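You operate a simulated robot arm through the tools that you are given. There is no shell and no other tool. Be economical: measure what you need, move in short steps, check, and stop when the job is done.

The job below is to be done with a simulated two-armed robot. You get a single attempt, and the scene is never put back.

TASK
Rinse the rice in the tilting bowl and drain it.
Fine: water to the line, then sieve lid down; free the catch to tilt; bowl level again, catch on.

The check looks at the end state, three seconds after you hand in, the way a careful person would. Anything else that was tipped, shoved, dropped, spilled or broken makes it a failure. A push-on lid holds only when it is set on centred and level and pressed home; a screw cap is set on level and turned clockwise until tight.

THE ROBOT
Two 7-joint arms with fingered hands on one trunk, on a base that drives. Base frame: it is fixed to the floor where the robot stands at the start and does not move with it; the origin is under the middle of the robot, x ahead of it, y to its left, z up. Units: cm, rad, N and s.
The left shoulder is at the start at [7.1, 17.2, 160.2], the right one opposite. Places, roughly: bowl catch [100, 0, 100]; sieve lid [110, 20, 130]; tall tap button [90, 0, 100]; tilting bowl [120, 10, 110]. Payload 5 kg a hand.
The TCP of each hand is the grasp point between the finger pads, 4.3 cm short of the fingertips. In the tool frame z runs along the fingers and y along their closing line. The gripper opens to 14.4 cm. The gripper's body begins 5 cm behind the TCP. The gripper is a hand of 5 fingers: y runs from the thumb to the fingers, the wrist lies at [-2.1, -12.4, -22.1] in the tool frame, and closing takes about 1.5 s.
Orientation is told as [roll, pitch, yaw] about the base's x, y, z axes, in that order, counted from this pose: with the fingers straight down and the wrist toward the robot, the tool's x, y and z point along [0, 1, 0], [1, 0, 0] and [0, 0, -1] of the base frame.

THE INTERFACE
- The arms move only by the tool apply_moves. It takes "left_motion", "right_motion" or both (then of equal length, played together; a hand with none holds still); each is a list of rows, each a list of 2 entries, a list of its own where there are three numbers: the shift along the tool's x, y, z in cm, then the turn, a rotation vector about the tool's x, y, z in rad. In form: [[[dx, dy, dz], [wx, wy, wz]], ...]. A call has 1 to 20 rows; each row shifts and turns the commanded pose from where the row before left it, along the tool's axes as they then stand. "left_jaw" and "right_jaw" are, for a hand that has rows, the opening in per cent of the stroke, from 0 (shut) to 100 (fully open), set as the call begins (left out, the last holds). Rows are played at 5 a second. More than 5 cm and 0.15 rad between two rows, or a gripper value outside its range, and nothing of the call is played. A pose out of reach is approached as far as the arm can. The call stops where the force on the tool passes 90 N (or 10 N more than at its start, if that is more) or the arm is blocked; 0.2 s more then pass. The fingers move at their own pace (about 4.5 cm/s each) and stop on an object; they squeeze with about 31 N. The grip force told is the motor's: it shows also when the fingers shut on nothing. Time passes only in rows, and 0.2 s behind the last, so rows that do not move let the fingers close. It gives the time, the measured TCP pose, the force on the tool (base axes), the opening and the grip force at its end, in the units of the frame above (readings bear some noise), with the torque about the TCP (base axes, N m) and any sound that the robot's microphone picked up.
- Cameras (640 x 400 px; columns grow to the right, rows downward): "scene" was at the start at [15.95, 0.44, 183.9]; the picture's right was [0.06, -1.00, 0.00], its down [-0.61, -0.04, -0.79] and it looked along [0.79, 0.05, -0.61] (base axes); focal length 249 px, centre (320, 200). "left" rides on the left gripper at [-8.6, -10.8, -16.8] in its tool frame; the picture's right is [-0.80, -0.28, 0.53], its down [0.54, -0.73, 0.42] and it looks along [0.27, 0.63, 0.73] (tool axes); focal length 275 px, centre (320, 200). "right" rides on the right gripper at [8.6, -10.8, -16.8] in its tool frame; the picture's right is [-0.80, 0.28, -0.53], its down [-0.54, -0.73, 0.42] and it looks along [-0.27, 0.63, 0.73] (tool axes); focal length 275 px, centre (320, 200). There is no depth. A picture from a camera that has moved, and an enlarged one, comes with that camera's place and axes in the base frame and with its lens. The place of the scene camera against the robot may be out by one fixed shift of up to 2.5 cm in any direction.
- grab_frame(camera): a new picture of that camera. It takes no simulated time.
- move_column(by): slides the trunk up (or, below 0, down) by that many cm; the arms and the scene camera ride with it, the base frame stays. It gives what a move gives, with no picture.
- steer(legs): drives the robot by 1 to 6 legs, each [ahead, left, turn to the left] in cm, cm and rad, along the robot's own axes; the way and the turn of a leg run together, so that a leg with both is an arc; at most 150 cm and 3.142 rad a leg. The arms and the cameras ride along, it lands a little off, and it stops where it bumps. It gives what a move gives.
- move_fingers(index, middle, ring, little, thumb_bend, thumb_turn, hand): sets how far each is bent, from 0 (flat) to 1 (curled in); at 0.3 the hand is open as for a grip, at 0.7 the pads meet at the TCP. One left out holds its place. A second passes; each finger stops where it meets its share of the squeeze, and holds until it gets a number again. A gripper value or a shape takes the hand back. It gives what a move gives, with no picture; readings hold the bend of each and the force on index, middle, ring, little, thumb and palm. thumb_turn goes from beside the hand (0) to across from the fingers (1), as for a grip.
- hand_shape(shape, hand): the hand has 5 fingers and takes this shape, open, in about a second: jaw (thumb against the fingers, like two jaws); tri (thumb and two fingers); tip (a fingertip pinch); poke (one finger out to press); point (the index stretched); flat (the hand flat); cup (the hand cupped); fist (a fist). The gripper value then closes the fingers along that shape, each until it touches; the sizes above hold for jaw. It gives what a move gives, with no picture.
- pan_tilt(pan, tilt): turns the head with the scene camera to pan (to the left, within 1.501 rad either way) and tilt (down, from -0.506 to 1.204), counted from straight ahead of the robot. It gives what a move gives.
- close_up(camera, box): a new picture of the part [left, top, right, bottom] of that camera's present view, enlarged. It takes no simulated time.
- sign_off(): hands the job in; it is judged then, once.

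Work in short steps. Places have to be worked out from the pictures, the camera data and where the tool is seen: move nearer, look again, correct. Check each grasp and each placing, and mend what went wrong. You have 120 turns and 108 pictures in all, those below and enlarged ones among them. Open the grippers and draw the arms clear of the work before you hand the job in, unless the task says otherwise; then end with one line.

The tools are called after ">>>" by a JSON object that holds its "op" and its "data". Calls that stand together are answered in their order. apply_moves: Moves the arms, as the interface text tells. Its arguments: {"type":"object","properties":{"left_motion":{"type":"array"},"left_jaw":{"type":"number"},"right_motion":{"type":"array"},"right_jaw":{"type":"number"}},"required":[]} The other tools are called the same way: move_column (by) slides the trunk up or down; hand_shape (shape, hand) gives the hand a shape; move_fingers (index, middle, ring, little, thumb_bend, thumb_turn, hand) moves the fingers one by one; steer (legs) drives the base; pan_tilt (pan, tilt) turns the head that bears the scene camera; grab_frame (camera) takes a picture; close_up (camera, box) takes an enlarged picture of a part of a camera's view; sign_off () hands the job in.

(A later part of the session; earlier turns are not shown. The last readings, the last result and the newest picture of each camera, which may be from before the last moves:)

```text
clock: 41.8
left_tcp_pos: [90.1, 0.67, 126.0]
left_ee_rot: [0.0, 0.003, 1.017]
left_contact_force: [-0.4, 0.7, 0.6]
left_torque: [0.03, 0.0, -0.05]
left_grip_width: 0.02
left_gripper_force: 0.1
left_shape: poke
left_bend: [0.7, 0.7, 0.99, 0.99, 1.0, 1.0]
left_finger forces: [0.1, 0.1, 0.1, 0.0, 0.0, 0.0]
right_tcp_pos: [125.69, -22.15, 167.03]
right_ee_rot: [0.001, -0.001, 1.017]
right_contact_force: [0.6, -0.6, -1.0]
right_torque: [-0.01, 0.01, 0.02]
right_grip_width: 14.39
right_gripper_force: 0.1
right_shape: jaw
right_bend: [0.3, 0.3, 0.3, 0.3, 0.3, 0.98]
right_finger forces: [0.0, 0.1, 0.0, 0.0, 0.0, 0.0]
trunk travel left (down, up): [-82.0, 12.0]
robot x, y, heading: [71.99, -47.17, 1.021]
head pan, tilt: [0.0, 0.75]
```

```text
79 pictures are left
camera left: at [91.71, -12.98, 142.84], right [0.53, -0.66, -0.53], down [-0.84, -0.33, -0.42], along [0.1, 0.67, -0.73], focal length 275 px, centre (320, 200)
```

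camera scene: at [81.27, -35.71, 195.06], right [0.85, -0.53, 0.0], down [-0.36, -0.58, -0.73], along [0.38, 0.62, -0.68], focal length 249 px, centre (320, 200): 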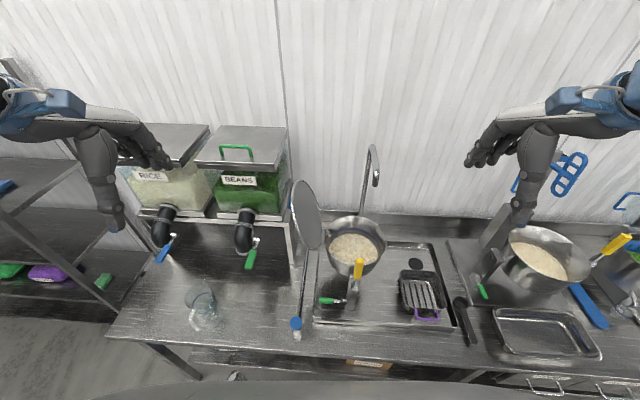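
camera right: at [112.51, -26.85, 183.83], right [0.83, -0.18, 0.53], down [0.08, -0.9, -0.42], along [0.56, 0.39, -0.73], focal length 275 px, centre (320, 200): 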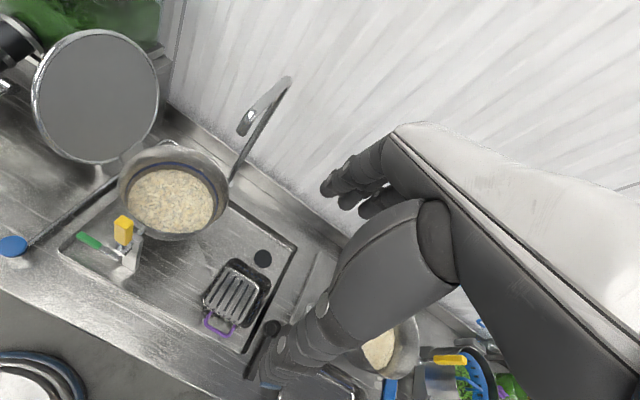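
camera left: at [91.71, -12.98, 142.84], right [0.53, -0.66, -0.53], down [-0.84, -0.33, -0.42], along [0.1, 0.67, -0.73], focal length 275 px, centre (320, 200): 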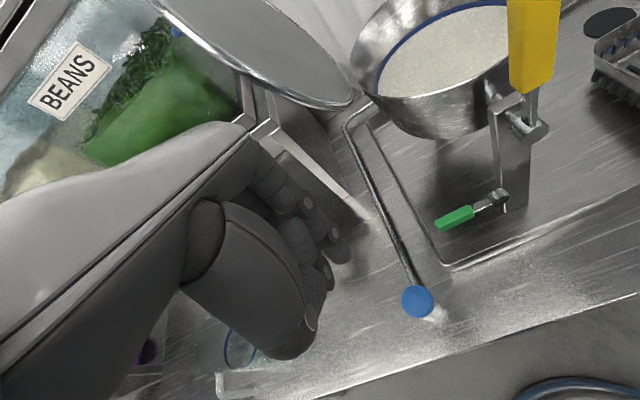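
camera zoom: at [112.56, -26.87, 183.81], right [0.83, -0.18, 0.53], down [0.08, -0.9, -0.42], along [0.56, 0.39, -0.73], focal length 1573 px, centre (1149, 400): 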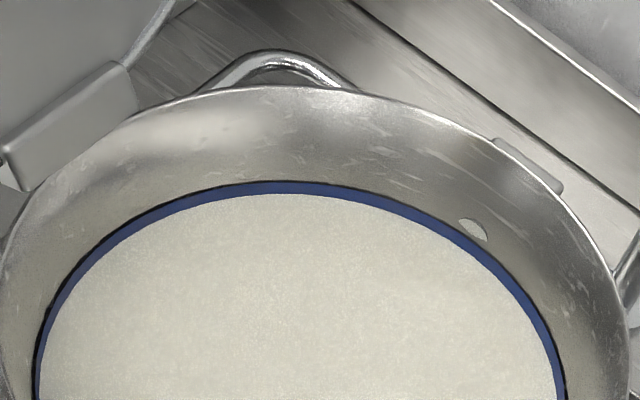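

Flow stopped with the water on the line. Next the lid: I move the left hand up and left to look at the lid's outer handle.

>>> {"op": "apply_moves", "data": {"left_motion": [[[2, 0, -4.5], [0, 0, 0]], [[2, 0, -4.5], [0, 0, 0]], [[2, 0, -4.5], [0, 0, 0]], [[2, 0, -4.5], [0, 0, 0]], [[4, 0, -2], [0, 0, 0]], [[4, 0, 0], [0, 0, 0]]]}}

>>> {"op": "grab_frame", "data": {"camera": "left"}}

>>> {"op": "close_up", "data": {"camera": "right", "box": [0, 0, 240, 160]}}

```text
clock: 43.0
left_tcp_pos: [73.67, 14.33, 142.98]
left_ee_rot: [0.237, 0.016, 1.077]
left_contact_force: [0.2, 0.5, -0.1]
left_torque: [0.0, -0.08, 0.02]
left_grip_width: 0.01
left_gripper_force: 0.2
left_shape: poke
left_bend: [0.7, 0.7, 0.99, 0.99, 1.0, 1.0]
left_finger forces: [0.0, 0.1, 0.0, 0.0, 0.0, 0.1]
left hand out of reach, approached as far as the arm can: row 3, 4, 5, 6
right_tcp_pos: [125.24, -22.0, 167.1]
right_ee_rot: [-0.003, -0.001, 1.018]
right_contact_force: [-1.2, 0.0, -0.3]
right_torque: [-0.04, -0.05, -0.03]
right_grip_width: 14.4
right_gripper_force: 0.1
right_shape: jaw
right_bend: [0.3, 0.3, 0.3, 0.3, 0.3, 0.98]
right_finger forces: [0.0, 0.0, 0.0, 0.1, 0.0, 0.0]
trunk travel left (down, up): [-82.0, 12.0]
robot x, y, heading: [72.29, -47.02, 1.011]
head pan, tilt: [0.0, 0.75]
stopped in row 6 (left hand): the arm was blocked; the commanded pose is now the measured one
```

```text
78 pictures are left
camera left: at [79.46, -0.76, 157.39], right [0.43, -0.57, -0.7], down [-0.9, -0.35, -0.27], along [-0.09, 0.75, -0.66], focal length 275 px, centre (320, 200)
```

left: 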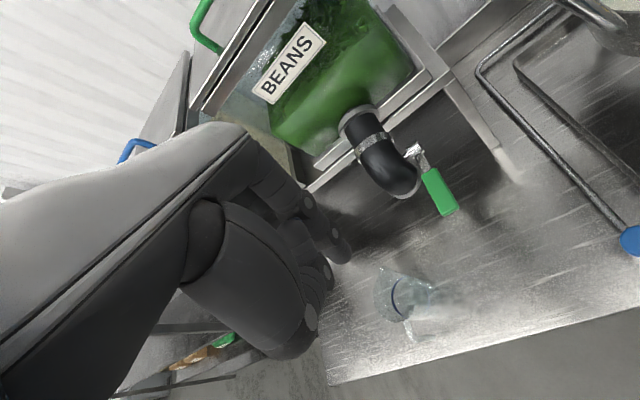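

```text
2.50 times, centred on (120, 80) of right
camera zoom: at [112.1, -26.61, 183.89], right [0.83, -0.18, 0.54], down [0.08, -0.9, -0.42], along [0.56, 0.39, -0.73], focal length 688 px, centre (820, 500)
```

zoom: 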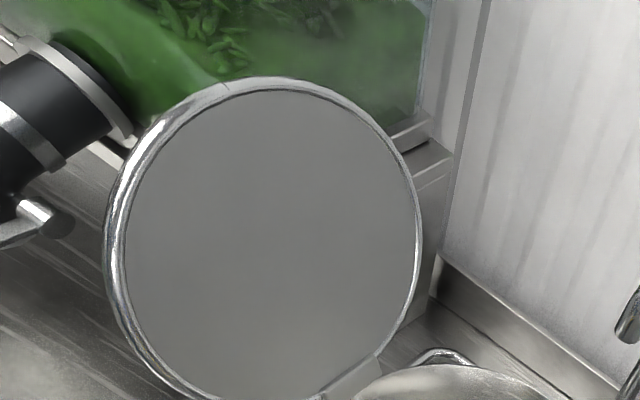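

The arm got folded against its limits with the trunk high and the body close. I restore the hand's attitude, then lower the trunk and back off for a better workspace.

>>> {"op": "apply_moves", "data": {"left_motion": [[[-3, 2, 0], [0, -0.12, 0]], [[-3, 2, 0], [0, -0.117, 0]], [[-2, 2, 0], [0, 0, 0.03]]]}}

>>> {"op": "steer", "data": {"legs": [[-16, 0, 0]]}}

>>> {"op": "move_column", "data": {"by": -14}}

>>> {"op": "grab_frame", "data": {"camera": "left"}}

>>> {"op": "grab_frame", "data": {"camera": "scene"}}

```text
clock: 44.0
left_tcp_pos: [80.11, 17.88, 141.28]
left_ee_rot: [0.094, 0.02, 1.076]
left_contact_force: [0.3, -1.1, 0.5]
left_torque: [0.01, 0.01, -0.02]
left_grip_width: 0.02
left_gripper_force: 0.0
left_shape: poke
left_bend: [0.7, 0.7, 0.99, 0.99, 1.0, 1.0]
left_finger forces: [0.0, 0.0, 0.1, 0.0, 0.1, 0.1]
right_tcp_pos: [125.62, -22.1, 167.03]
right_ee_rot: [0.002, 0.0, 1.017]
right_contact_force: [-0.5, 0.2, -0.3]
right_torque: [0.04, 0.03, -0.01]
right_grip_width: 14.4
right_gripper_force: 0.1
right_shape: jaw
right_bend: [0.3, 0.3, 0.3, 0.3, 0.3, 0.98]
right_finger forces: [0.0, 0.0, 0.0, 0.0, 0.0, 0.0]
trunk travel left (down, up): [-82.0, 12.0]
robot x, y, heading: [71.97, -47.2, 1.014]
head pan, tilt: [0.0, 0.75]
stopped in row 3 (left hand): the arm was blocked; the commanded pose is now the measured one
```

```text
clock: 45.5
left_tcp_pos: [71.88, 4.68, 140.99]
left_ee_rot: [0.093, 0.027, 1.079]
left_contact_force: [0.1, 0.3, -0.5]
left_torque: [-0.07, 0.07, -0.02]
left_grip_width: 0.0
left_gripper_force: 0.1
left_shape: poke
left_bend: [0.7, 0.7, 0.99, 0.99, 1.0, 1.0]
left_finger forces: [0.0, 0.1, 0.0, 0.0, 0.0, 0.0]
right_tcp_pos: [117.42, -35.04, 166.95]
right_ee_rot: [0.0, 0.002, 1.021]
right_contact_force: [0.4, -0.6, -0.1]
right_torque: [-0.05, 0.01, -0.01]
right_grip_width: 14.41
right_gripper_force: 0.2
right_shape: jaw
right_bend: [0.3, 0.3, 0.3, 0.3, 0.3, 0.98]
right_finger forces: [0.0, 0.0, 0.0, 0.0, 0.1, 0.0]
trunk travel left (down, up): [-82.0, 12.0]
robot x, y, heading: [63.61, -60.67, 1.021]
head pan, tilt: [0.0, 0.75]
```

```text
clock: 47.1
left_tcp_pos: [71.46, 4.21, 127.25]
left_ee_rot: [0.095, 0.02, 1.081]
left_contact_force: [0.6, -0.6, 0.0]
left_torque: [0.0, 0.0, 0.03]
left_grip_width: 0.0
left_gripper_force: 0.0
left_shape: poke
left_bend: [0.7, 0.7, 0.99, 0.99, 1.0, 1.0]
left_finger forces: [0.1, 0.0, 0.1, 0.0, 0.0, 0.0]
right_tcp_pos: [117.13, -35.55, 153.09]
right_ee_rot: [0.0, 0.0, 1.021]
right_contact_force: [-0.4, -0.2, 0.2]
right_torque: [0.01, 0.01, -0.03]
right_grip_width: 14.4
right_gripper_force: 0.0
right_shape: jaw
right_bend: [0.3, 0.3, 0.3, 0.3, 0.3, 0.98]
right_finger forces: [0.0, 0.0, 0.0, 0.0, 0.0, 0.0]
trunk travel left (down, up): [-68.0, 26.0]
robot x, y, heading: [63.77, -60.34, 1.021]
head pan, tilt: [0.0, 0.75]
```

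```text
76 pictures are left
camera left: at [75.38, -9.71, 143.34], right [0.52, -0.61, -0.6], down [-0.86, -0.37, -0.35], along [-0.01, 0.7, -0.72], focal length 275 px, centre (320, 200)
```

left: 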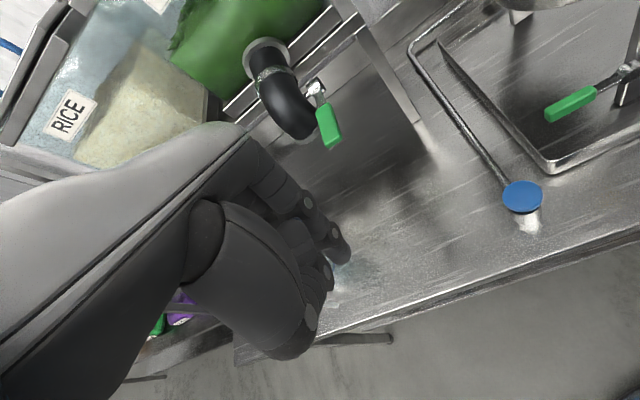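

```text
75 pictures are left
camera scene: at [72.76, -49.31, 181.08], right [0.85, -0.52, 0.0], down [-0.36, -0.58, -0.73], along [0.38, 0.62, -0.68], focal length 249 px, centre (320, 200)
```

scene: 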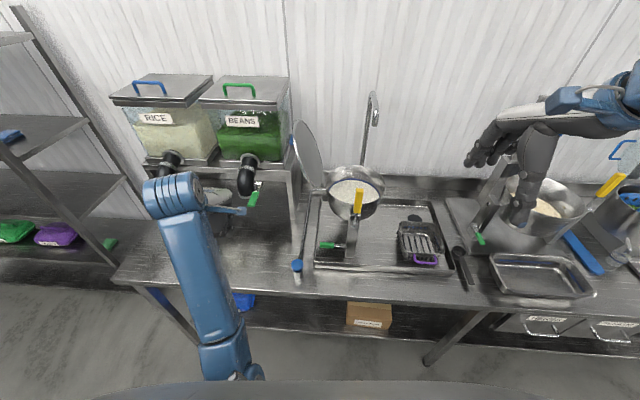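

The workspace is freer. I level the left hand and raise it to look at the lid's outer face.

>>> {"op": "apply_moves", "data": {"left_motion": [[[0, 0, -4], [0, -0.09, 0.05]], [[0, 0, -4.5], [0, 0, 0]], [[0, 0, -4.5], [0, 0, 0]], [[0, 0, -4.5], [0, 0, 0]], [[0, 2, -4.5], [0, 0, 0]], [[0, 4, -2.5], [0, 0, 0]], [[0, 4, -2.5], [0, 0, 0]], [[0, 4, 0], [0, 0, 0]]]}}

>>> {"op": "grab_frame", "data": {"camera": "left"}}

```text
clock: 47.7
left_tcp_pos: [64.63, 8.51, 131.86]
left_ee_rot: [0.167, 0.018, 1.112]
left_contact_force: [0.9, -0.3, 0.2]
left_torque: [-0.02, -0.03, 0.0]
left_grip_width: 0.0
left_gripper_force: 0.1
left_shape: poke
left_bend: [0.7, 0.7, 0.99, 0.99, 1.0, 1.0]
left_finger forces: [0.0, 0.1, 0.0, 0.1, 0.0, 0.0]
left hand out of reach, approached as far as the arm can: row 2
right_tcp_pos: [117.08, -35.25, 153.1]
right_ee_rot: [0.0, 0.0, 1.023]
right_contact_force: [0.0, 0.6, 1.0]
right_torque: [0.0, 0.0, 0.0]
right_grip_width: 14.38
right_gripper_force: 0.1
right_shape: jaw
right_bend: [0.3, 0.3, 0.3, 0.3, 0.3, 0.98]
right_finger forces: [0.1, 0.1, 0.0, 0.1, 0.0, 0.0]
trunk travel left (down, up): [-68.0, 26.0]
robot x, y, heading: [63.76, -60.47, 1.022]
head pan, tilt: [0.0, 0.75]
stopped in row 2 (left hand): the arm was blocked; the commanded pose is now the measured one
```

```text
74 pictures are left
camera left: at [70.04, -6.02, 147.13], right [0.49, -0.57, -0.66], down [-0.87, -0.39, -0.31], along [-0.07, 0.72, -0.69], focal length 275 px, centre (320, 200)
```

left: 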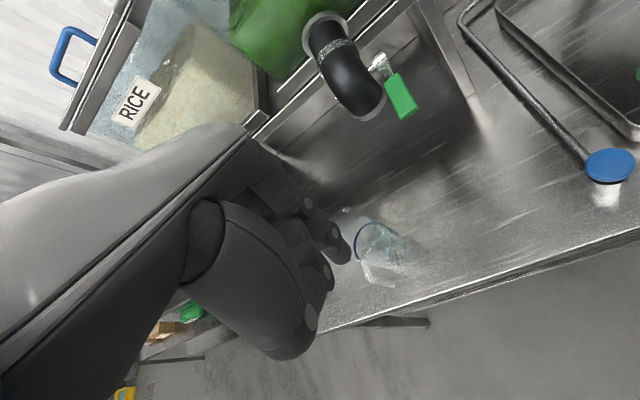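

The arm's configuration is cramped here. I move the hand right and forward, level, to free the joints.

>>> {"op": "apply_moves", "data": {"left_motion": [[[-4, 1, 0], [0, 0, 0]], [[-4, 1, 0], [0, 0, 0]], [[-4, 1, 0], [0, -0.08, 0]], [[-4, 2, 0], [0, -0.08, 0.05]], [[-4, 2, 0], [0, 0, 0.04]]]}}

```text
clock: 48.9
left_tcp_pos: [77.02, 10.86, 130.71]
left_ee_rot: [0.138, -0.018, 1.112]
left_contact_force: [0.1, -0.6, 0.2]
left_torque: [-0.03, 0.06, 0.04]
left_grip_width: 0.0
left_gripper_force: 0.1
left_shape: poke
left_bend: [0.7, 0.7, 0.99, 0.99, 1.0, 1.0]
left_finger forces: [0.1, 0.0, 0.1, 0.1, 0.0, 0.1]
right_tcp_pos: [117.28, -35.43, 153.01]
right_ee_rot: [0.002, 0.002, 1.023]
right_contact_force: [0.4, 0.2, 0.0]
right_torque: [-0.01, 0.05, -0.02]
right_grip_width: 14.39
right_gripper_force: 0.2
right_shape: jaw
right_bend: [0.3, 0.3, 0.3, 0.3, 0.3, 0.98]
right_finger forces: [0.1, 0.1, 0.0, 0.0, 0.1, 0.0]
trunk travel left (down, up): [-68.0, 26.0]
robot x, y, heading: [64.13, -60.3, 1.022]
head pan, tilt: [0.0, 0.75]
stopped in row 5 (left hand): the arm was blocked; the commanded pose is now the measured one
```

Let me see the arm's configuration from the scene camera.

>>> {"op": "pan_tilt", "data": {"pan": 0.3, "tilt": 1.0}}

>>> {"op": "grab_frame", "data": {"camera": "scene"}}

```text
clock: 49.6
left_tcp_pos: [76.83, 10.69, 130.71]
left_ee_rot: [0.135, -0.02, 1.114]
left_contact_force: [0.5, 0.1, 0.3]
left_torque: [-0.02, 0.02, -0.01]
left_grip_width: 0.0
left_gripper_force: 0.0
left_shape: poke
left_bend: [0.7, 0.7, 0.99, 0.99, 1.0, 1.0]
left_finger forces: [0.0, 0.0, 0.1, 0.0, 0.1, 0.0]
right_tcp_pos: [117.1, -35.26, 153.03]
right_ee_rot: [-0.001, -0.002, 1.023]
right_contact_force: [0.4, 0.0, -0.2]
right_torque: [-0.03, -0.01, 0.02]
right_grip_width: 14.37
right_gripper_force: 0.1
right_shape: jaw
right_bend: [0.3, 0.3, 0.3, 0.3, 0.3, 0.98]
right_finger forces: [0.0, 0.1, 0.1, 0.0, 0.0, 0.0]
trunk travel left (down, up): [-68.0, 26.0]
robot x, y, heading: [63.54, -60.54, 1.024]
head pan, tilt: [0.3, 1.0]
```

```text
73 pictures are left
camera scene: at [70.21, -49.52, 179.15], right [0.97, -0.25, 0.0], down [-0.21, -0.82, -0.54], along [0.13, 0.52, -0.84], focal length 249 px, centre (320, 200)
```

scene: 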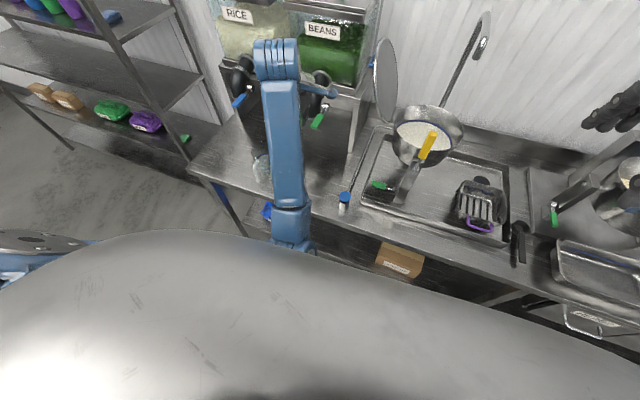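

The elbow has flipped low in front of the body. I back the robot off clear of the bench, then stretch the arm out to reset its configuration.

>>> {"op": "steer", "data": {"legs": [[-40, 0, 0]]}}

>>> {"op": "apply_moves", "data": {"left_motion": [[[0, 4, 0], [0, 0, 0]], [[0, 4, 0], [0, 0, 0]], [[0, 4, 0], [0, 0, 0]], [[0, 4, 0], [0, 0, 0]], [[0, 4, -2], [0, 0, 0]], [[0, 3, -3], [0, 0, 0]]]}}

>>> {"op": "grab_frame", "data": {"camera": "scene"}}

```text
clock: 51.9
left_tcp_pos: [57.38, -19.16, 130.88]
left_ee_rot: [0.14, -0.022, 1.13]
left_contact_force: [0.0, -1.5, 0.0]
left_torque: [0.1, -0.02, -0.03]
left_grip_width: 0.01
left_gripper_force: 0.2
left_shape: poke
left_bend: [0.7, 0.7, 0.99, 0.99, 1.0, 1.0]
left_finger forces: [0.1, 0.0, 0.0, 0.0, 0.0, 0.0]
right_tcp_pos: [98.36, -64.84, 153.16]
right_ee_rot: [0.003, -0.002, 1.038]
right_contact_force: [0.2, -1.4, 0.4]
right_torque: [0.1, -0.03, -0.03]
right_grip_width: 14.37
right_gripper_force: 0.0
right_shape: jaw
right_bend: [0.3, 0.3, 0.3, 0.3, 0.3, 0.98]
right_finger forces: [0.0, 0.1, 0.1, 0.1, 0.0, 0.0]
trunk travel left (down, up): [-68.0, 26.0]
robot x, y, heading: [45.34, -90.2, 1.036]
head pan, tilt: [0.3, 1.0]
stopped in leg 1: the robot was blocked; the commanded pose is now the measured one
```

```text
clock: 53.3
left_tcp_pos: [67.91, 1.76, 135.9]
left_ee_rot: [0.14, -0.016, 1.129]
left_contact_force: [-0.3, -0.6, -0.6]
left_torque: [0.03, -0.01, 0.01]
left_grip_width: 0.0
left_gripper_force: 0.0
left_shape: poke
left_bend: [0.7, 0.7, 0.99, 0.99, 1.0, 1.0]
left_finger forces: [0.1, 0.0, 0.1, 0.0, 0.0, 0.1]
right_tcp_pos: [98.38, -64.37, 153.02]
right_ee_rot: [0.0, 0.002, 1.035]
right_contact_force: [0.1, 0.0, 0.4]
right_torque: [-0.01, 0.02, 0.03]
right_grip_width: 14.38
right_gripper_force: 0.1
right_shape: jaw
right_bend: [0.3, 0.3, 0.3, 0.3, 0.3, 0.98]
right_finger forces: [0.1, 0.0, 0.0, 0.0, 0.0, 0.0]
trunk travel left (down, up): [-68.0, 26.0]
robot x, y, heading: [45.66, -90.47, 1.04]
head pan, tilt: [0.3, 1.0]
```

```text
72 pictures are left
camera scene: at [51.74, -79.31, 179.15], right [0.97, -0.23, 0.0], down [-0.19, -0.82, -0.54], along [0.12, 0.53, -0.84], focal length 249 px, centre (320, 200)
```

scene: 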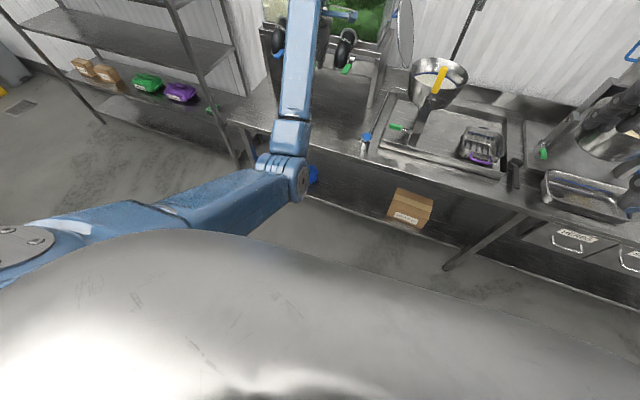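

The arm is extending normally now. I continue up to about shoulder height and level the hand.

>>> {"op": "apply_moves", "data": {"left_motion": [[[0, 0, -4.5], [0, -0.07, 0]], [[0, 0, -4.5], [0, -0.07, 0.05]], [[0, 0, -4.5], [0, 0, 0.04]], [[0, 3, -3.5], [0, 0, 0]], [[0, 4, -2], [0, 0, 0]], [[2, 2, 0], [0, 0, 0]]]}}

>>> {"op": "pan_tilt", "data": {"pan": 0, "tilt": 0.7}}

>>> {"op": "grab_frame", "data": {"camera": "scene"}}

>>> {"op": "grab_frame", "data": {"camera": "left"}}

```text
clock: 54.7
left_tcp_pos: [71.34, 9.96, 155.08]
left_ee_rot: [0.0, -0.015, 1.037]
left_contact_force: [0.1, 0.0, -0.7]
left_torque: [-0.01, -0.04, -0.01]
left_grip_width: 0.02
left_gripper_force: 0.2
left_shape: poke
left_bend: [0.7, 0.7, 0.99, 0.99, 1.0, 1.0]
left_finger forces: [0.0, 0.0, 0.1, 0.0, 0.1, 0.0]
right_tcp_pos: [98.38, -64.12, 153.01]
right_ee_rot: [-0.002, 0.001, 1.037]
right_contact_force: [0.1, 0.0, 0.5]
right_torque: [-0.02, -0.05, 0.01]
right_grip_width: 14.35
right_gripper_force: 0.1
right_shape: jaw
right_bend: [0.3, 0.3, 0.3, 0.3, 0.3, 0.98]
right_finger forces: [0.0, 0.0, 0.0, 0.0, 0.1, 0.0]
trunk travel left (down, up): [-68.0, 26.0]
robot x, y, heading: [45.74, -90.2, 1.04]
head pan, tilt: [0.3, 1.0]
```

```text
clock: 55.5
left_tcp_pos: [71.42, 9.85, 155.12]
left_ee_rot: [0.0, -0.015, 1.038]
left_contact_force: [0.4, 0.4, -0.1]
left_torque: [0.0, -0.04, -0.01]
left_grip_width: 0.0
left_gripper_force: 0.0
left_shape: poke
left_bend: [0.7, 0.7, 0.99, 0.99, 1.0, 1.0]
left_finger forces: [0.0, 0.0, 0.1, 0.0, 0.1, 0.0]
right_tcp_pos: [98.35, -64.22, 153.08]
right_ee_rot: [0.001, 0.002, 1.037]
right_contact_force: [0.1, 0.1, 0.3]
right_torque: [0.0, 0.0, -0.01]
right_grip_width: 14.39
right_gripper_force: 0.0
right_shape: jaw
right_bend: [0.3, 0.3, 0.3, 0.3, 0.3, 0.98]
right_finger forces: [0.1, 0.0, 0.0, 0.0, 0.0, 0.1]
trunk travel left (down, up): [-68.0, 26.0]
robot x, y, heading: [45.09, -90.23, 1.036]
head pan, tilt: [0.0, 0.7]
```

```text
71 pictures are left
camera scene: at [54.34, -78.63, 181.48], right [0.86, -0.51, 0.0], down [-0.33, -0.56, -0.76], along [0.39, 0.66, -0.64], focal length 249 px, centre (320, 200)
```

scene: 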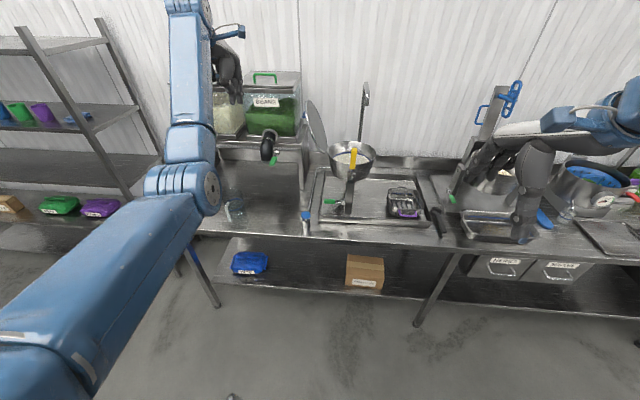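

```text
70 pictures are left
camera left: at [73.04, -4.08, 171.79], right [0.55, -0.64, -0.54], down [-0.83, -0.34, -0.43], along [0.09, 0.69, -0.72], focal length 275 px, centre (320, 200)
```

left: 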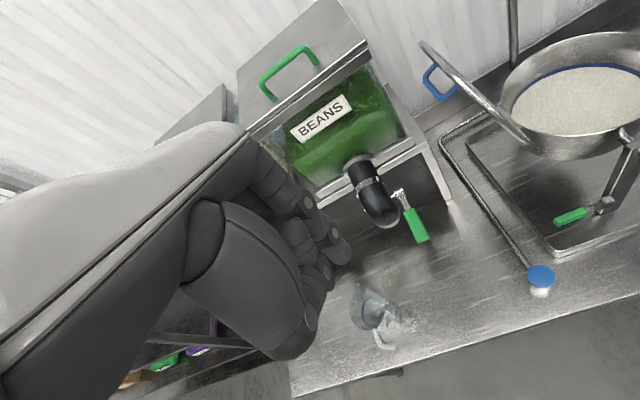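

The lid's blue handle is visible. I enlarge it.

>>> {"op": "close_up", "data": {"camera": "left", "box": [400, 20, 640, 180]}}

>>> {"op": "close_up", "data": {"camera": "scene", "box": [290, 80, 440, 230]}}

```text
2.50 times, centred on (520, 100) of left
camera zoom: at [73.04, -4.08, 171.79], right [0.55, -0.64, -0.54], down [-0.83, -0.34, -0.43], along [0.09, 0.69, -0.72], focal length 688 px, centre (-180, 450)
```

zoom: 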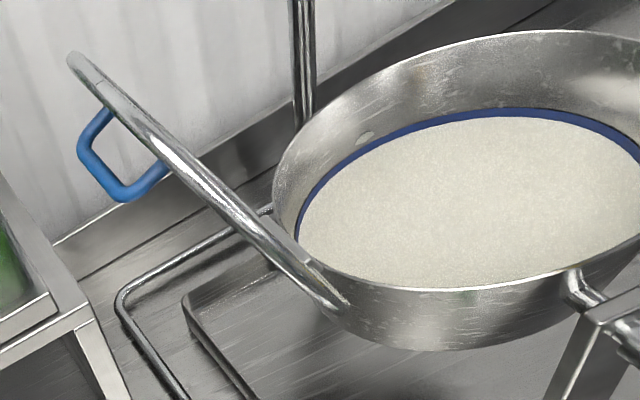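

```text
2.67 times, centred on (365, 155) of scene
camera zoom: at [54.34, -78.63, 181.48], right [0.86, -0.51, 0.0], down [-0.33, -0.56, -0.76], along [0.39, 0.66, -0.64], focal length 665 px, centre (200, 320)
```

zoom: 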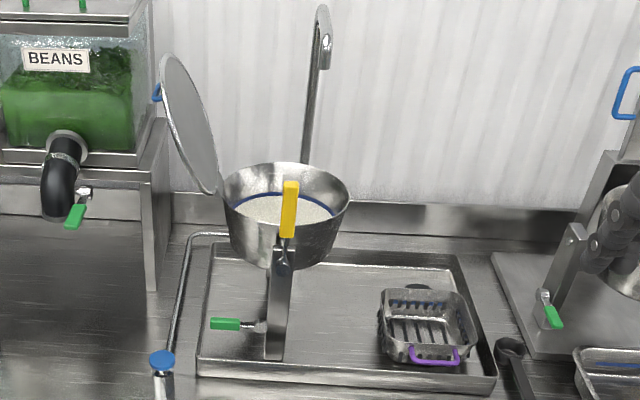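

The lid handle is a U whose bar lies along the wall direction, centre ≈[102,21,138], hinge ≈[110,15.7,119.5]. The right hand, fingers forward, suits this best. I first retract the left arm, then reposition the robot.

>>> {"op": "apply_moves", "data": {"left_motion": [[[0, -5, 0], [0, 0, 0]], [[0, -5, 0], [0, 0, 0]], [[0, -5, 0], [0, 0, 0]], [[0, -5, 0], [0, 0, 0]], [[0, -5, 0], [0, 0, 0]], [[0, -5, 0], [0, 0, 0]], [[0, -4, 0], [0, 0, 0]]]}}

>>> {"op": "steer", "data": {"legs": [[42, 8, -0.012]]}}

>>> {"op": "grab_frame", "data": {"camera": "scene"}}

>>> {"op": "grab_frame", "data": {"camera": "right"}}

```text
clock: 57.1
left_tcp_pos: [54.27, -19.94, 154.42]
left_ee_rot: [0.001, -0.016, 1.038]
left_contact_force: [0.5, -0.5, -0.6]
left_torque: [0.02, 0.01, 0.02]
left_grip_width: 0.0
left_gripper_force: 0.1
left_shape: poke
left_bend: [0.7, 0.7, 0.99, 0.99, 1.0, 1.0]
left_finger forces: [0.0, 0.1, 0.0, 0.1, 0.0, 0.0]
right_tcp_pos: [98.54, -64.52, 153.03]
right_ee_rot: [0.002, 0.0, 1.034]
right_contact_force: [0.4, 0.2, 0.0]
right_torque: [0.05, 0.04, 0.02]
right_grip_width: 14.38
right_gripper_force: 0.0
right_shape: jaw
right_bend: [0.3, 0.3, 0.3, 0.3, 0.3, 0.98]
right_finger forces: [0.1, 0.0, 0.0, 0.0, 0.0, 0.0]
trunk travel left (down, up): [-68.0, 26.0]
robot x, y, heading: [45.12, -89.97, 1.038]
head pan, tilt: [0.0, 0.7]
```

```text
clock: 59.7
left_tcp_pos: [69.66, 20.61, 154.62]
left_ee_rot: [0.0, -0.017, 1.028]
left_contact_force: [0.4, 0.7, 0.0]
left_torque: [0.04, 0.0, -0.03]
left_grip_width: 0.0
left_gripper_force: 0.0
left_shape: poke
left_bend: [0.7, 0.7, 0.99, 0.99, 1.0, 1.0]
left_finger forces: [0.0, 0.0, 0.0, 0.0, 0.0, 0.1]
right_tcp_pos: [113.41, -24.89, 153.09]
right_ee_rot: [0.0, -0.001, 1.025]
right_contact_force: [-0.1, -1.1, 0.0]
right_torque: [0.02, -0.06, 0.0]
right_grip_width: 14.4
right_gripper_force: 0.1
right_shape: jaw
right_bend: [0.3, 0.3, 0.3, 0.3, 0.3, 0.98]
right_finger forces: [0.0, 0.0, 0.0, 0.1, 0.0, 0.1]
trunk travel left (down, up): [-68.0, 26.0]
robot x, y, heading: [60.17, -49.86, 1.023]
head pan, tilt: [0.0, 0.7]
```

```text
67 pictures are left
camera scene: at [69.23, -38.68, 181.52], right [0.85, -0.52, 0.0], down [-0.33, -0.55, -0.77], along [0.4, 0.65, -0.64], focal length 249 px, centre (320, 200)
```

scene: 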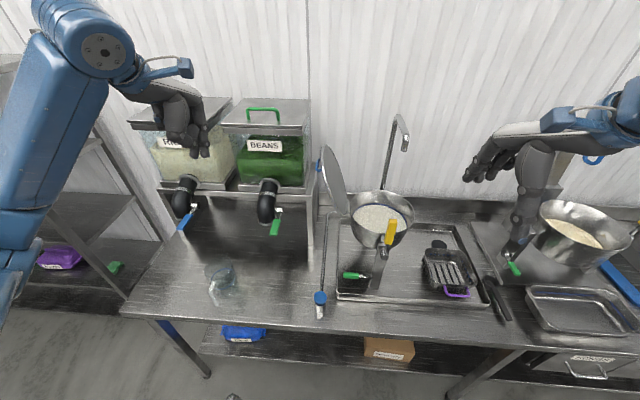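

```text
66 pictures are left
camera right: at [100.32, -29.68, 169.89], right [0.83, -0.17, 0.53], down [0.09, -0.9, -0.42], along [0.55, 0.4, -0.73], focal length 275 px, centre (320, 200)
```

right: 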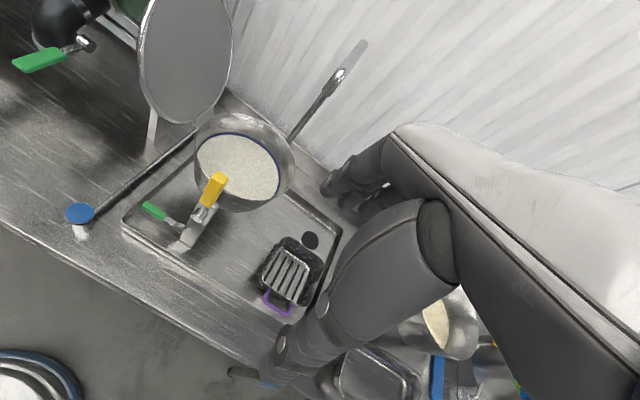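

Robot is well placed. I pitch the right hand forward by 60° while moving it left, staying high, toward a staging point in front of the lid handle.

>>> {"op": "apply_moves", "data": {"right_motion": [[[4.5, 0, 0], [-0.15, 0, 0]], [[4.5, 0, 0], [-0.15, 0, 0]], [[4.5, 0, 0], [-0.15, 0, 0]], [[4.5, 0, 0], [-0.15, 0, 0]], [[4.5, 0, 0], [-0.15, 0, 0]], [[4.5, 0, 0], [-0.15, 0, 0]], [[4.5, 0, 0], [-0.15, 0, 0]], [[1, -0.67, 2], [0, 0, 0]], [[1, -0.67, 2], [0, 0, 0]], [[1, -0.67, 2], [0, 0, 0]]], "right_jaw": 100}}

>>> {"op": "grab_frame", "data": {"camera": "right"}}

>>> {"op": "grab_frame", "data": {"camera": "scene"}}

```text
clock: 61.9
left_tcp_pos: [69.59, 20.8, 154.53]
left_ee_rot: [-0.003, -0.016, 1.027]
left_contact_force: [-0.7, 0.8, -0.5]
left_torque: [-0.02, -0.03, -0.01]
left_grip_width: 0.02
left_gripper_force: 0.0
left_shape: poke
left_bend: [0.7, 0.7, 0.99, 0.99, 1.0, 1.0]
left_finger forces: [0.0, 0.0, 0.0, 0.2, 0.0, 0.0]
right_tcp_pos: [92.18, 7.81, 154.63]
right_ee_rot: [-0.005, -1.051, 1.028]
right_contact_force: [-0.3, 0.8, -0.3]
right_torque: [-0.04, -0.02, 0.0]
right_grip_width: 14.37
right_gripper_force: 0.1
right_shape: jaw
right_bend: [0.3, 0.3, 0.3, 0.3, 0.3, 0.98]
right_finger forces: [0.0, 0.0, 0.1, 0.0, 0.1, 0.0]
right hand out of reach, approached as far as the arm can: row 1, 2, 3, 4, 5
trunk travel left (down, up): [-68.0, 26.0]
robot x, y, heading: [60.17, -49.96, 1.03]
head pan, tilt: [0.0, 0.7]
```

```text
65 pictures are left
camera right: at [74.31, -4.84, 153.44], right [0.51, -0.69, 0.51], down [0.47, -0.28, -0.84], along [0.72, 0.67, 0.18], focal length 275 px, centre (320, 200)
```

right: 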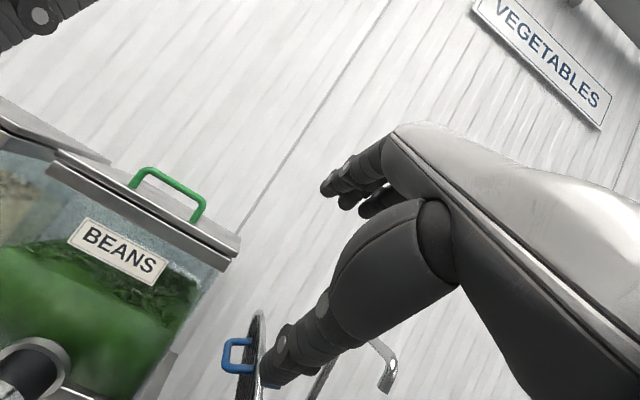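

```text
64 pictures are left
camera scene: at [69.11, -38.34, 181.49], right [0.85, -0.52, 0.0], down [-0.33, -0.55, -0.77], along [0.4, 0.65, -0.64], focal length 249 px, centre (320, 200)
```

scene: 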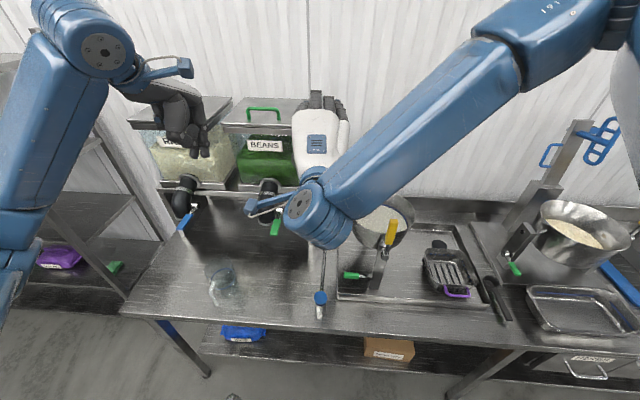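

The handle checks out at ≈[103,20.5,138]. I descend in front of it, keeping clear of the lid.

>>> {"op": "apply_moves", "data": {"right_motion": [[[0, -3.5, 2], [0, 0, 0]], [[0, -3.5, 2], [0, 0, 0]], [[0, -3.5, 2], [0, 0, 0]], [[0, -3.4, 1.9], [0, 0, 0]]]}}

>>> {"op": "grab_frame", "data": {"camera": "right"}}

>>> {"op": "close_up", "data": {"camera": "scene", "box": [230, 90, 430, 290]}}

```text
clock: 62.9
left_tcp_pos: [69.68, 20.84, 154.51]
left_ee_rot: [0.0, -0.014, 1.027]
left_contact_force: [-0.1, 0.8, 0.4]
left_torque: [-0.06, 0.03, 0.0]
left_grip_width: 0.0
left_gripper_force: 0.0
left_shape: poke
left_bend: [0.7, 0.7, 0.99, 0.99, 1.0, 1.0]
left_finger forces: [0.0, 0.0, 0.0, 0.1, 0.0, 0.0]
right_tcp_pos: [92.38, 7.91, 138.31]
right_ee_rot: [-0.001, -1.046, 1.024]
right_contact_force: [0.3, 0.5, 1.0]
right_torque: [-0.02, 0.02, 0.03]
right_grip_width: 14.4
right_gripper_force: 0.0
right_shape: jaw
right_bend: [0.3, 0.3, 0.3, 0.3, 0.3, 0.98]
right_finger forces: [0.1, 0.0, 0.0, 0.1, 0.0, 0.0]
trunk travel left (down, up): [-68.0, 26.0]
robot x, y, heading: [60.09, -49.66, 1.022]
head pan, tilt: [0.0, 0.7]
```

```text
63 pictures are left
camera right: at [74.5, -4.69, 137.26], right [0.51, -0.69, 0.51], down [0.47, -0.28, -0.84], along [0.72, 0.67, 0.18], focal length 275 px, centre (320, 200)
```

right: 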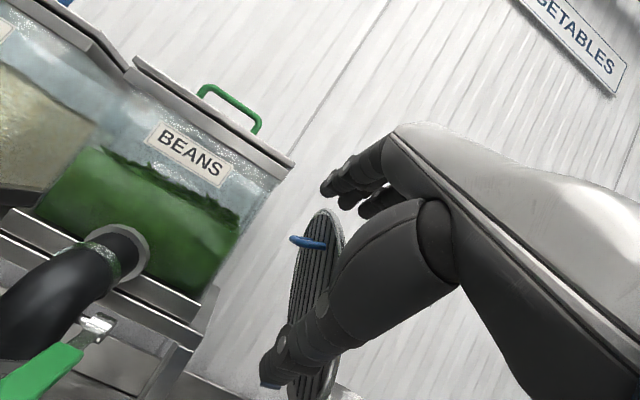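

```text
2.00 times, centred on (330, 190) of scene
camera zoom: at [69.35, -38.15, 181.48], right [0.85, -0.52, 0.0], down [-0.33, -0.55, -0.76], along [0.4, 0.65, -0.65], focal length 499 px, centre (300, 220)
```

zoom: 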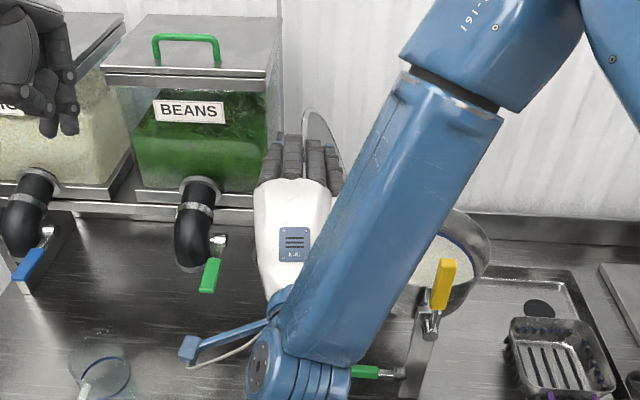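

Lid's outer face is at u≈80, the handle spans just left of it; four fingers are too wide. I switch to the three-finger shape and look.

>>> {"op": "hand_shape", "data": {"shape": "tri", "hand": "right"}}

>>> {"op": "close_up", "data": {"camera": "scene", "box": [270, 100, 390, 220]}}

>>> {"op": "grab_frame", "data": {"camera": "right"}}

>>> {"op": "grab_frame", "data": {"camera": "left"}}

```text
clock: 63.8
left_tcp_pos: [69.7, 20.65, 154.67]
left_ee_rot: [-0.001, -0.016, 1.026]
left_contact_force: [0.0, -0.4, 0.1]
left_torque: [0.02, 0.01, -0.02]
left_grip_width: 0.0
left_gripper_force: 0.0
left_shape: poke
left_bend: [0.7, 0.7, 0.99, 0.99, 1.0, 1.0]
left_finger forces: [0.0, 0.1, 0.0, 0.0, 0.0, 0.1]
right_tcp_pos: [92.25, 7.7, 138.29]
right_ee_rot: [0.001, -1.05, 1.025]
right_contact_force: [0.2, -0.8, -0.6]
right_torque: [0.04, 0.02, 0.03]
right_grip_width: 14.4
right_gripper_force: 0.1
right_shape: tri
right_bend: [0.3, 0.3, 0.99, 0.99, 0.3, 0.98]
right_finger forces: [0.1, 0.0, 0.0, 0.1, 0.0, 0.0]
trunk travel left (down, up): [-68.0, 26.0]
robot x, y, heading: [60.02, -50.01, 1.029]
head pan, tilt: [0.0, 0.7]
```

```text
3.33 times, centred on (330, 160) of scene
camera zoom: at [69.34, -38.43, 181.49], right [0.85, -0.52, 0.0], down [-0.33, -0.55, -0.77], along [0.4, 0.65, -0.64], focal length 831 px, centre (287, 333)
```

zoom: 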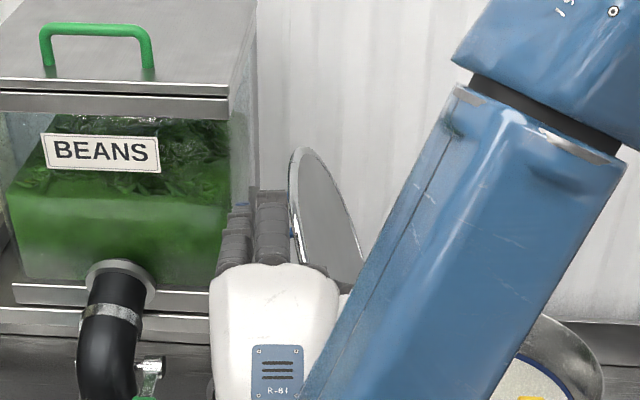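

```text
60 pictures are left
camera right: at [74.48, -4.9, 137.38], right [0.51, -0.69, 0.51], down [0.47, -0.28, -0.84], along [0.72, 0.67, 0.18], focal length 275 px, centre (320, 200)
```

right: 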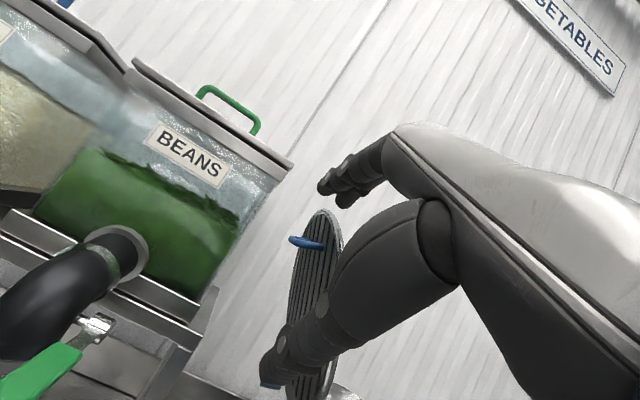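

```text
59 pictures are left
camera left: at [71.3, 6.74, 171.13], right [0.54, -0.65, -0.54], down [-0.84, -0.33, -0.43], along [0.1, 0.68, -0.72], focal length 275 px, centre (320, 200)
```

left: 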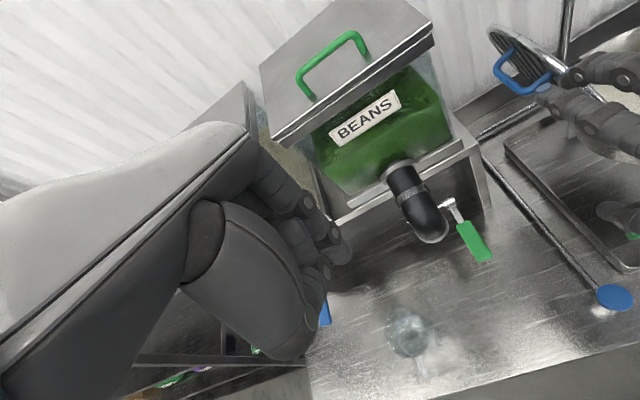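

The left camera gives a fine view of handle and fingers. I advance toward the handle, part way.

>>> {"op": "apply_moves", "data": {"right_motion": [[[0.5, 2, 3.4], [0, 0, 0]], [[0, 2, 3.4], [0, 0, 0]]]}}

>>> {"op": "close_up", "data": {"camera": "left", "box": [460, 10, 640, 130]}}

```text
clock: 64.4
left_tcp_pos: [70.03, 20.86, 154.4]
left_ee_rot: [-0.001, -0.014, 1.026]
left_contact_force: [-0.2, 0.8, 0.7]
left_torque: [0.0, -0.01, 0.0]
left_grip_width: 0.0
left_gripper_force: 0.1
left_shape: poke
left_bend: [0.7, 0.7, 0.99, 0.99, 1.0, 1.0]
left_finger forces: [0.0, 0.1, 0.0, 0.1, 0.0, 0.1]
right_tcp_pos: [95.78, 14.79, 138.47]
right_ee_rot: [0.002, -1.043, 1.018]
right_contact_force: [0.1, 0.3, -1.7]
right_torque: [0.0, 0.02, 0.0]
right_grip_width: 14.39
right_gripper_force: 0.0
right_shape: tri
right_bend: [0.3, 0.3, 0.99, 0.99, 0.3, 0.98]
right_finger forces: [0.0, 0.0, 0.1, 0.1, 0.0, 0.0]
trunk travel left (down, up): [-68.0, 26.0]
robot x, y, heading: [60.4, -50.02, 1.025]
head pan, tilt: [0.0, 0.7]
```

```text
3.33 times, centred on (550, 70) of left
camera zoom: at [71.45, 6.97, 171.03], right [0.54, -0.65, -0.54], down [-0.84, -0.33, -0.43], along [0.1, 0.68, -0.72], focal length 918 px, centre (-447, 633)
```

zoom: 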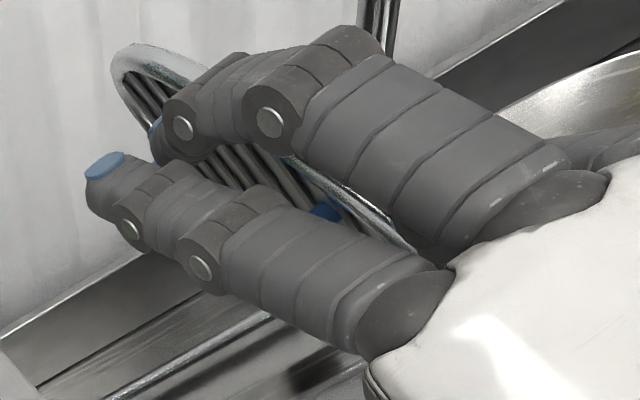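

Fingers are passing above the handle, alongside the lid. I advance the last 5.5 cm and check forces.

>>> {"op": "apply_moves", "data": {"right_motion": [[[0, 1.4, 2.4], [0, 0, 0]], [[0, 1.4, 2.4], [0, 0, 0]]]}}

>>> {"op": "close_up", "data": {"camera": "left", "box": [460, 0, 640, 120]}}

>>> {"op": "close_up", "data": {"camera": "right", "box": [220, 100, 460, 400]}}

```text
clock: 65.0
left_tcp_pos: [69.45, 20.55, 154.6]
left_ee_rot: [0.0, -0.017, 1.026]
left_contact_force: [0.4, 0.2, -0.2]
left_torque: [0.04, 0.0, 0.0]
left_grip_width: 0.01
left_gripper_force: 0.1
left_shape: poke
left_bend: [0.7, 0.7, 0.99, 0.99, 1.0, 1.0]
left_finger forces: [0.1, 0.0, 0.0, 0.1, 0.0, 0.0]
right_tcp_pos: [96.71, 19.6, 139.9]
right_ee_rot: [-0.002, -1.046, 1.021]
right_contact_force: [-6.1, -4.8, 7.2]
right_torque: [-0.36, -0.27, -0.47]
right_grip_width: 14.4
right_gripper_force: 0.1
right_shape: tri
right_bend: [0.3, 0.3, 0.99, 1.0, 0.3, 0.98]
right_finger forces: [0.0, 0.0, 0.0, 11.5, 0.0, 0.0]
right hand out of reach, approached as far as the arm can: row 1, 2
trunk travel left (down, up): [-68.0, 26.0]
robot x, y, heading: [59.78, -49.82, 1.025]
head pan, tilt: [0.0, 0.7]
```

```text
3.33 times, centred on (550, 60) of left
camera zoom: at [70.92, 6.58, 171.22], right [0.54, -0.65, -0.54], down [-0.84, -0.33, -0.44], along [0.1, 0.69, -0.72], focal length 918 px, centre (-447, 667)
```

zoom: 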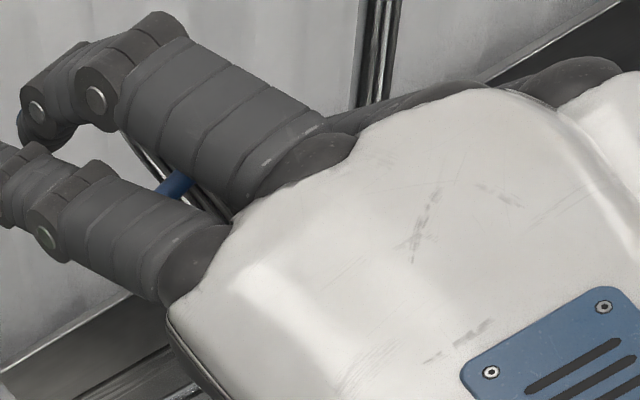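

```text
1.33 times, centred on (340, 250) of right
camera zoom: at [78.86, 7.14, 138.86], right [0.51, -0.69, 0.51], down [0.46, -0.28, -0.84], along [0.72, 0.67, 0.18], focal length 367 px, centre (293, 133)
```

zoom: 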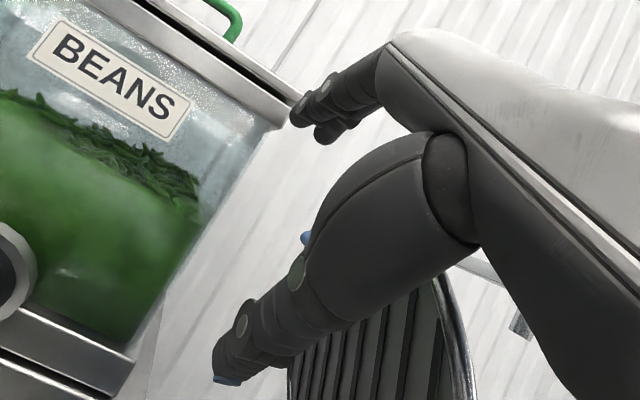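

The curled little finger pressed on the lid edge. I back off 1.5 cm and try closing thumb and fingers on the handle.

>>> {"op": "apply_moves", "data": {"right_motion": [[[0, -1, -1.2], [0, 0, 0]], [[-1, -0.4, 0.3], [0, 0, 0]]]}}

>>> {"op": "apply_moves", "data": {"right_motion": [[[0, 0, 0], [0, 0, 0]], [[0, 0, 0], [0, 0, 0]], [[0, 0, 0], [0, 0, 0]], [[0, 0, 0], [0, 0, 0]], [[0, 0, 0], [0, 0, 0]], [[0, 0, 0], [0, 0, 0]], [[0, 0, 0], [0, 0, 0]], [[0, 0, 0], [0, 0, 0]]], "right_jaw": 0}}

>>> {"op": "close_up", "data": {"camera": "left", "box": [460, 0, 640, 120]}}

```text
clock: 65.6
left_tcp_pos: [69.68, 20.67, 154.5]
left_ee_rot: [-0.001, -0.016, 1.025]
left_contact_force: [-0.8, 0.1, 0.3]
left_torque: [0.07, -0.01, -0.06]
left_grip_width: 0.0
left_gripper_force: 0.1
left_shape: poke
left_bend: [0.7, 0.7, 0.99, 0.99, 1.0, 1.0]
left_finger forces: [0.1, 0.0, 0.0, 0.0, 0.0, 0.0]
right_tcp_pos: [96.44, 17.83, 139.14]
right_ee_rot: [-0.001, -1.044, 1.017]
right_contact_force: [-1.7, -0.2, 0.8]
right_torque: [-0.04, -0.05, 0.0]
right_grip_width: 14.39
right_gripper_force: 0.1
right_shape: tri
right_bend: [0.3, 0.3, 0.99, 0.99, 0.3, 0.98]
right_finger forces: [0.0, 0.1, 0.6, 0.0, 0.0, 0.1]
right hand out of reach, approached as far as the arm can: row 2
trunk travel left (down, up): [-68.0, 26.0]
robot x, y, heading: [60.09, -49.51, 1.027]
head pan, tilt: [0.0, 0.7]
```

```text
clock: 67.4
left_tcp_pos: [69.64, 20.78, 154.46]
left_ee_rot: [-0.001, -0.016, 1.027]
left_contact_force: [0.8, -0.3, -0.2]
left_torque: [-0.01, -0.03, -0.02]
left_grip_width: 0.0
left_gripper_force: 0.1
left_shape: poke
left_bend: [0.7, 0.7, 0.99, 0.99, 1.0, 1.0]
left_finger forces: [0.0, 0.1, 0.0, 0.1, 0.0, 0.0]
right_tcp_pos: [96.51, 17.81, 139.25]
right_ee_rot: [0.0, -1.043, 1.018]
right_contact_force: [-1.9, 0.0, 0.0]
right_torque: [-0.03, -0.02, -0.03]
right_grip_width: 0.01
right_gripper_force: 0.4
right_shape: tri
right_bend: [0.7, 0.7, 0.99, 0.99, 0.58, 1.0]
right_finger forces: [0.0, 0.1, 0.7, 0.0, 0.0, 0.0]
trunk travel left (down, up): [-68.0, 26.0]
robot x, y, heading: [59.92, -49.87, 1.022]
head pan, tilt: [0.0, 0.7]
```

```text
3.33 times, centred on (550, 60) of left
camera zoom: at [71.28, 6.82, 171.1], right [0.54, -0.65, -0.54], down [-0.84, -0.33, -0.43], along [0.1, 0.68, -0.72], focal length 918 px, centre (-447, 667)
```

zoom: 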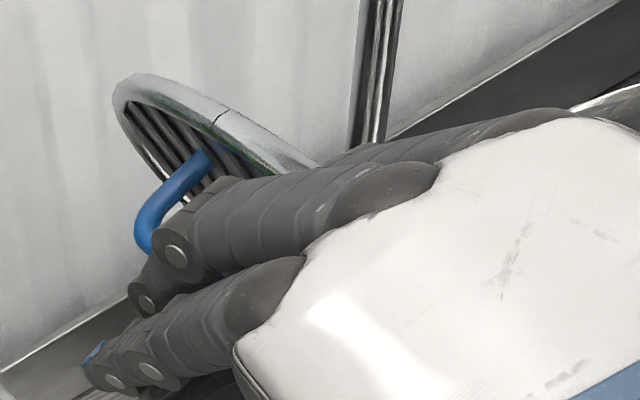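

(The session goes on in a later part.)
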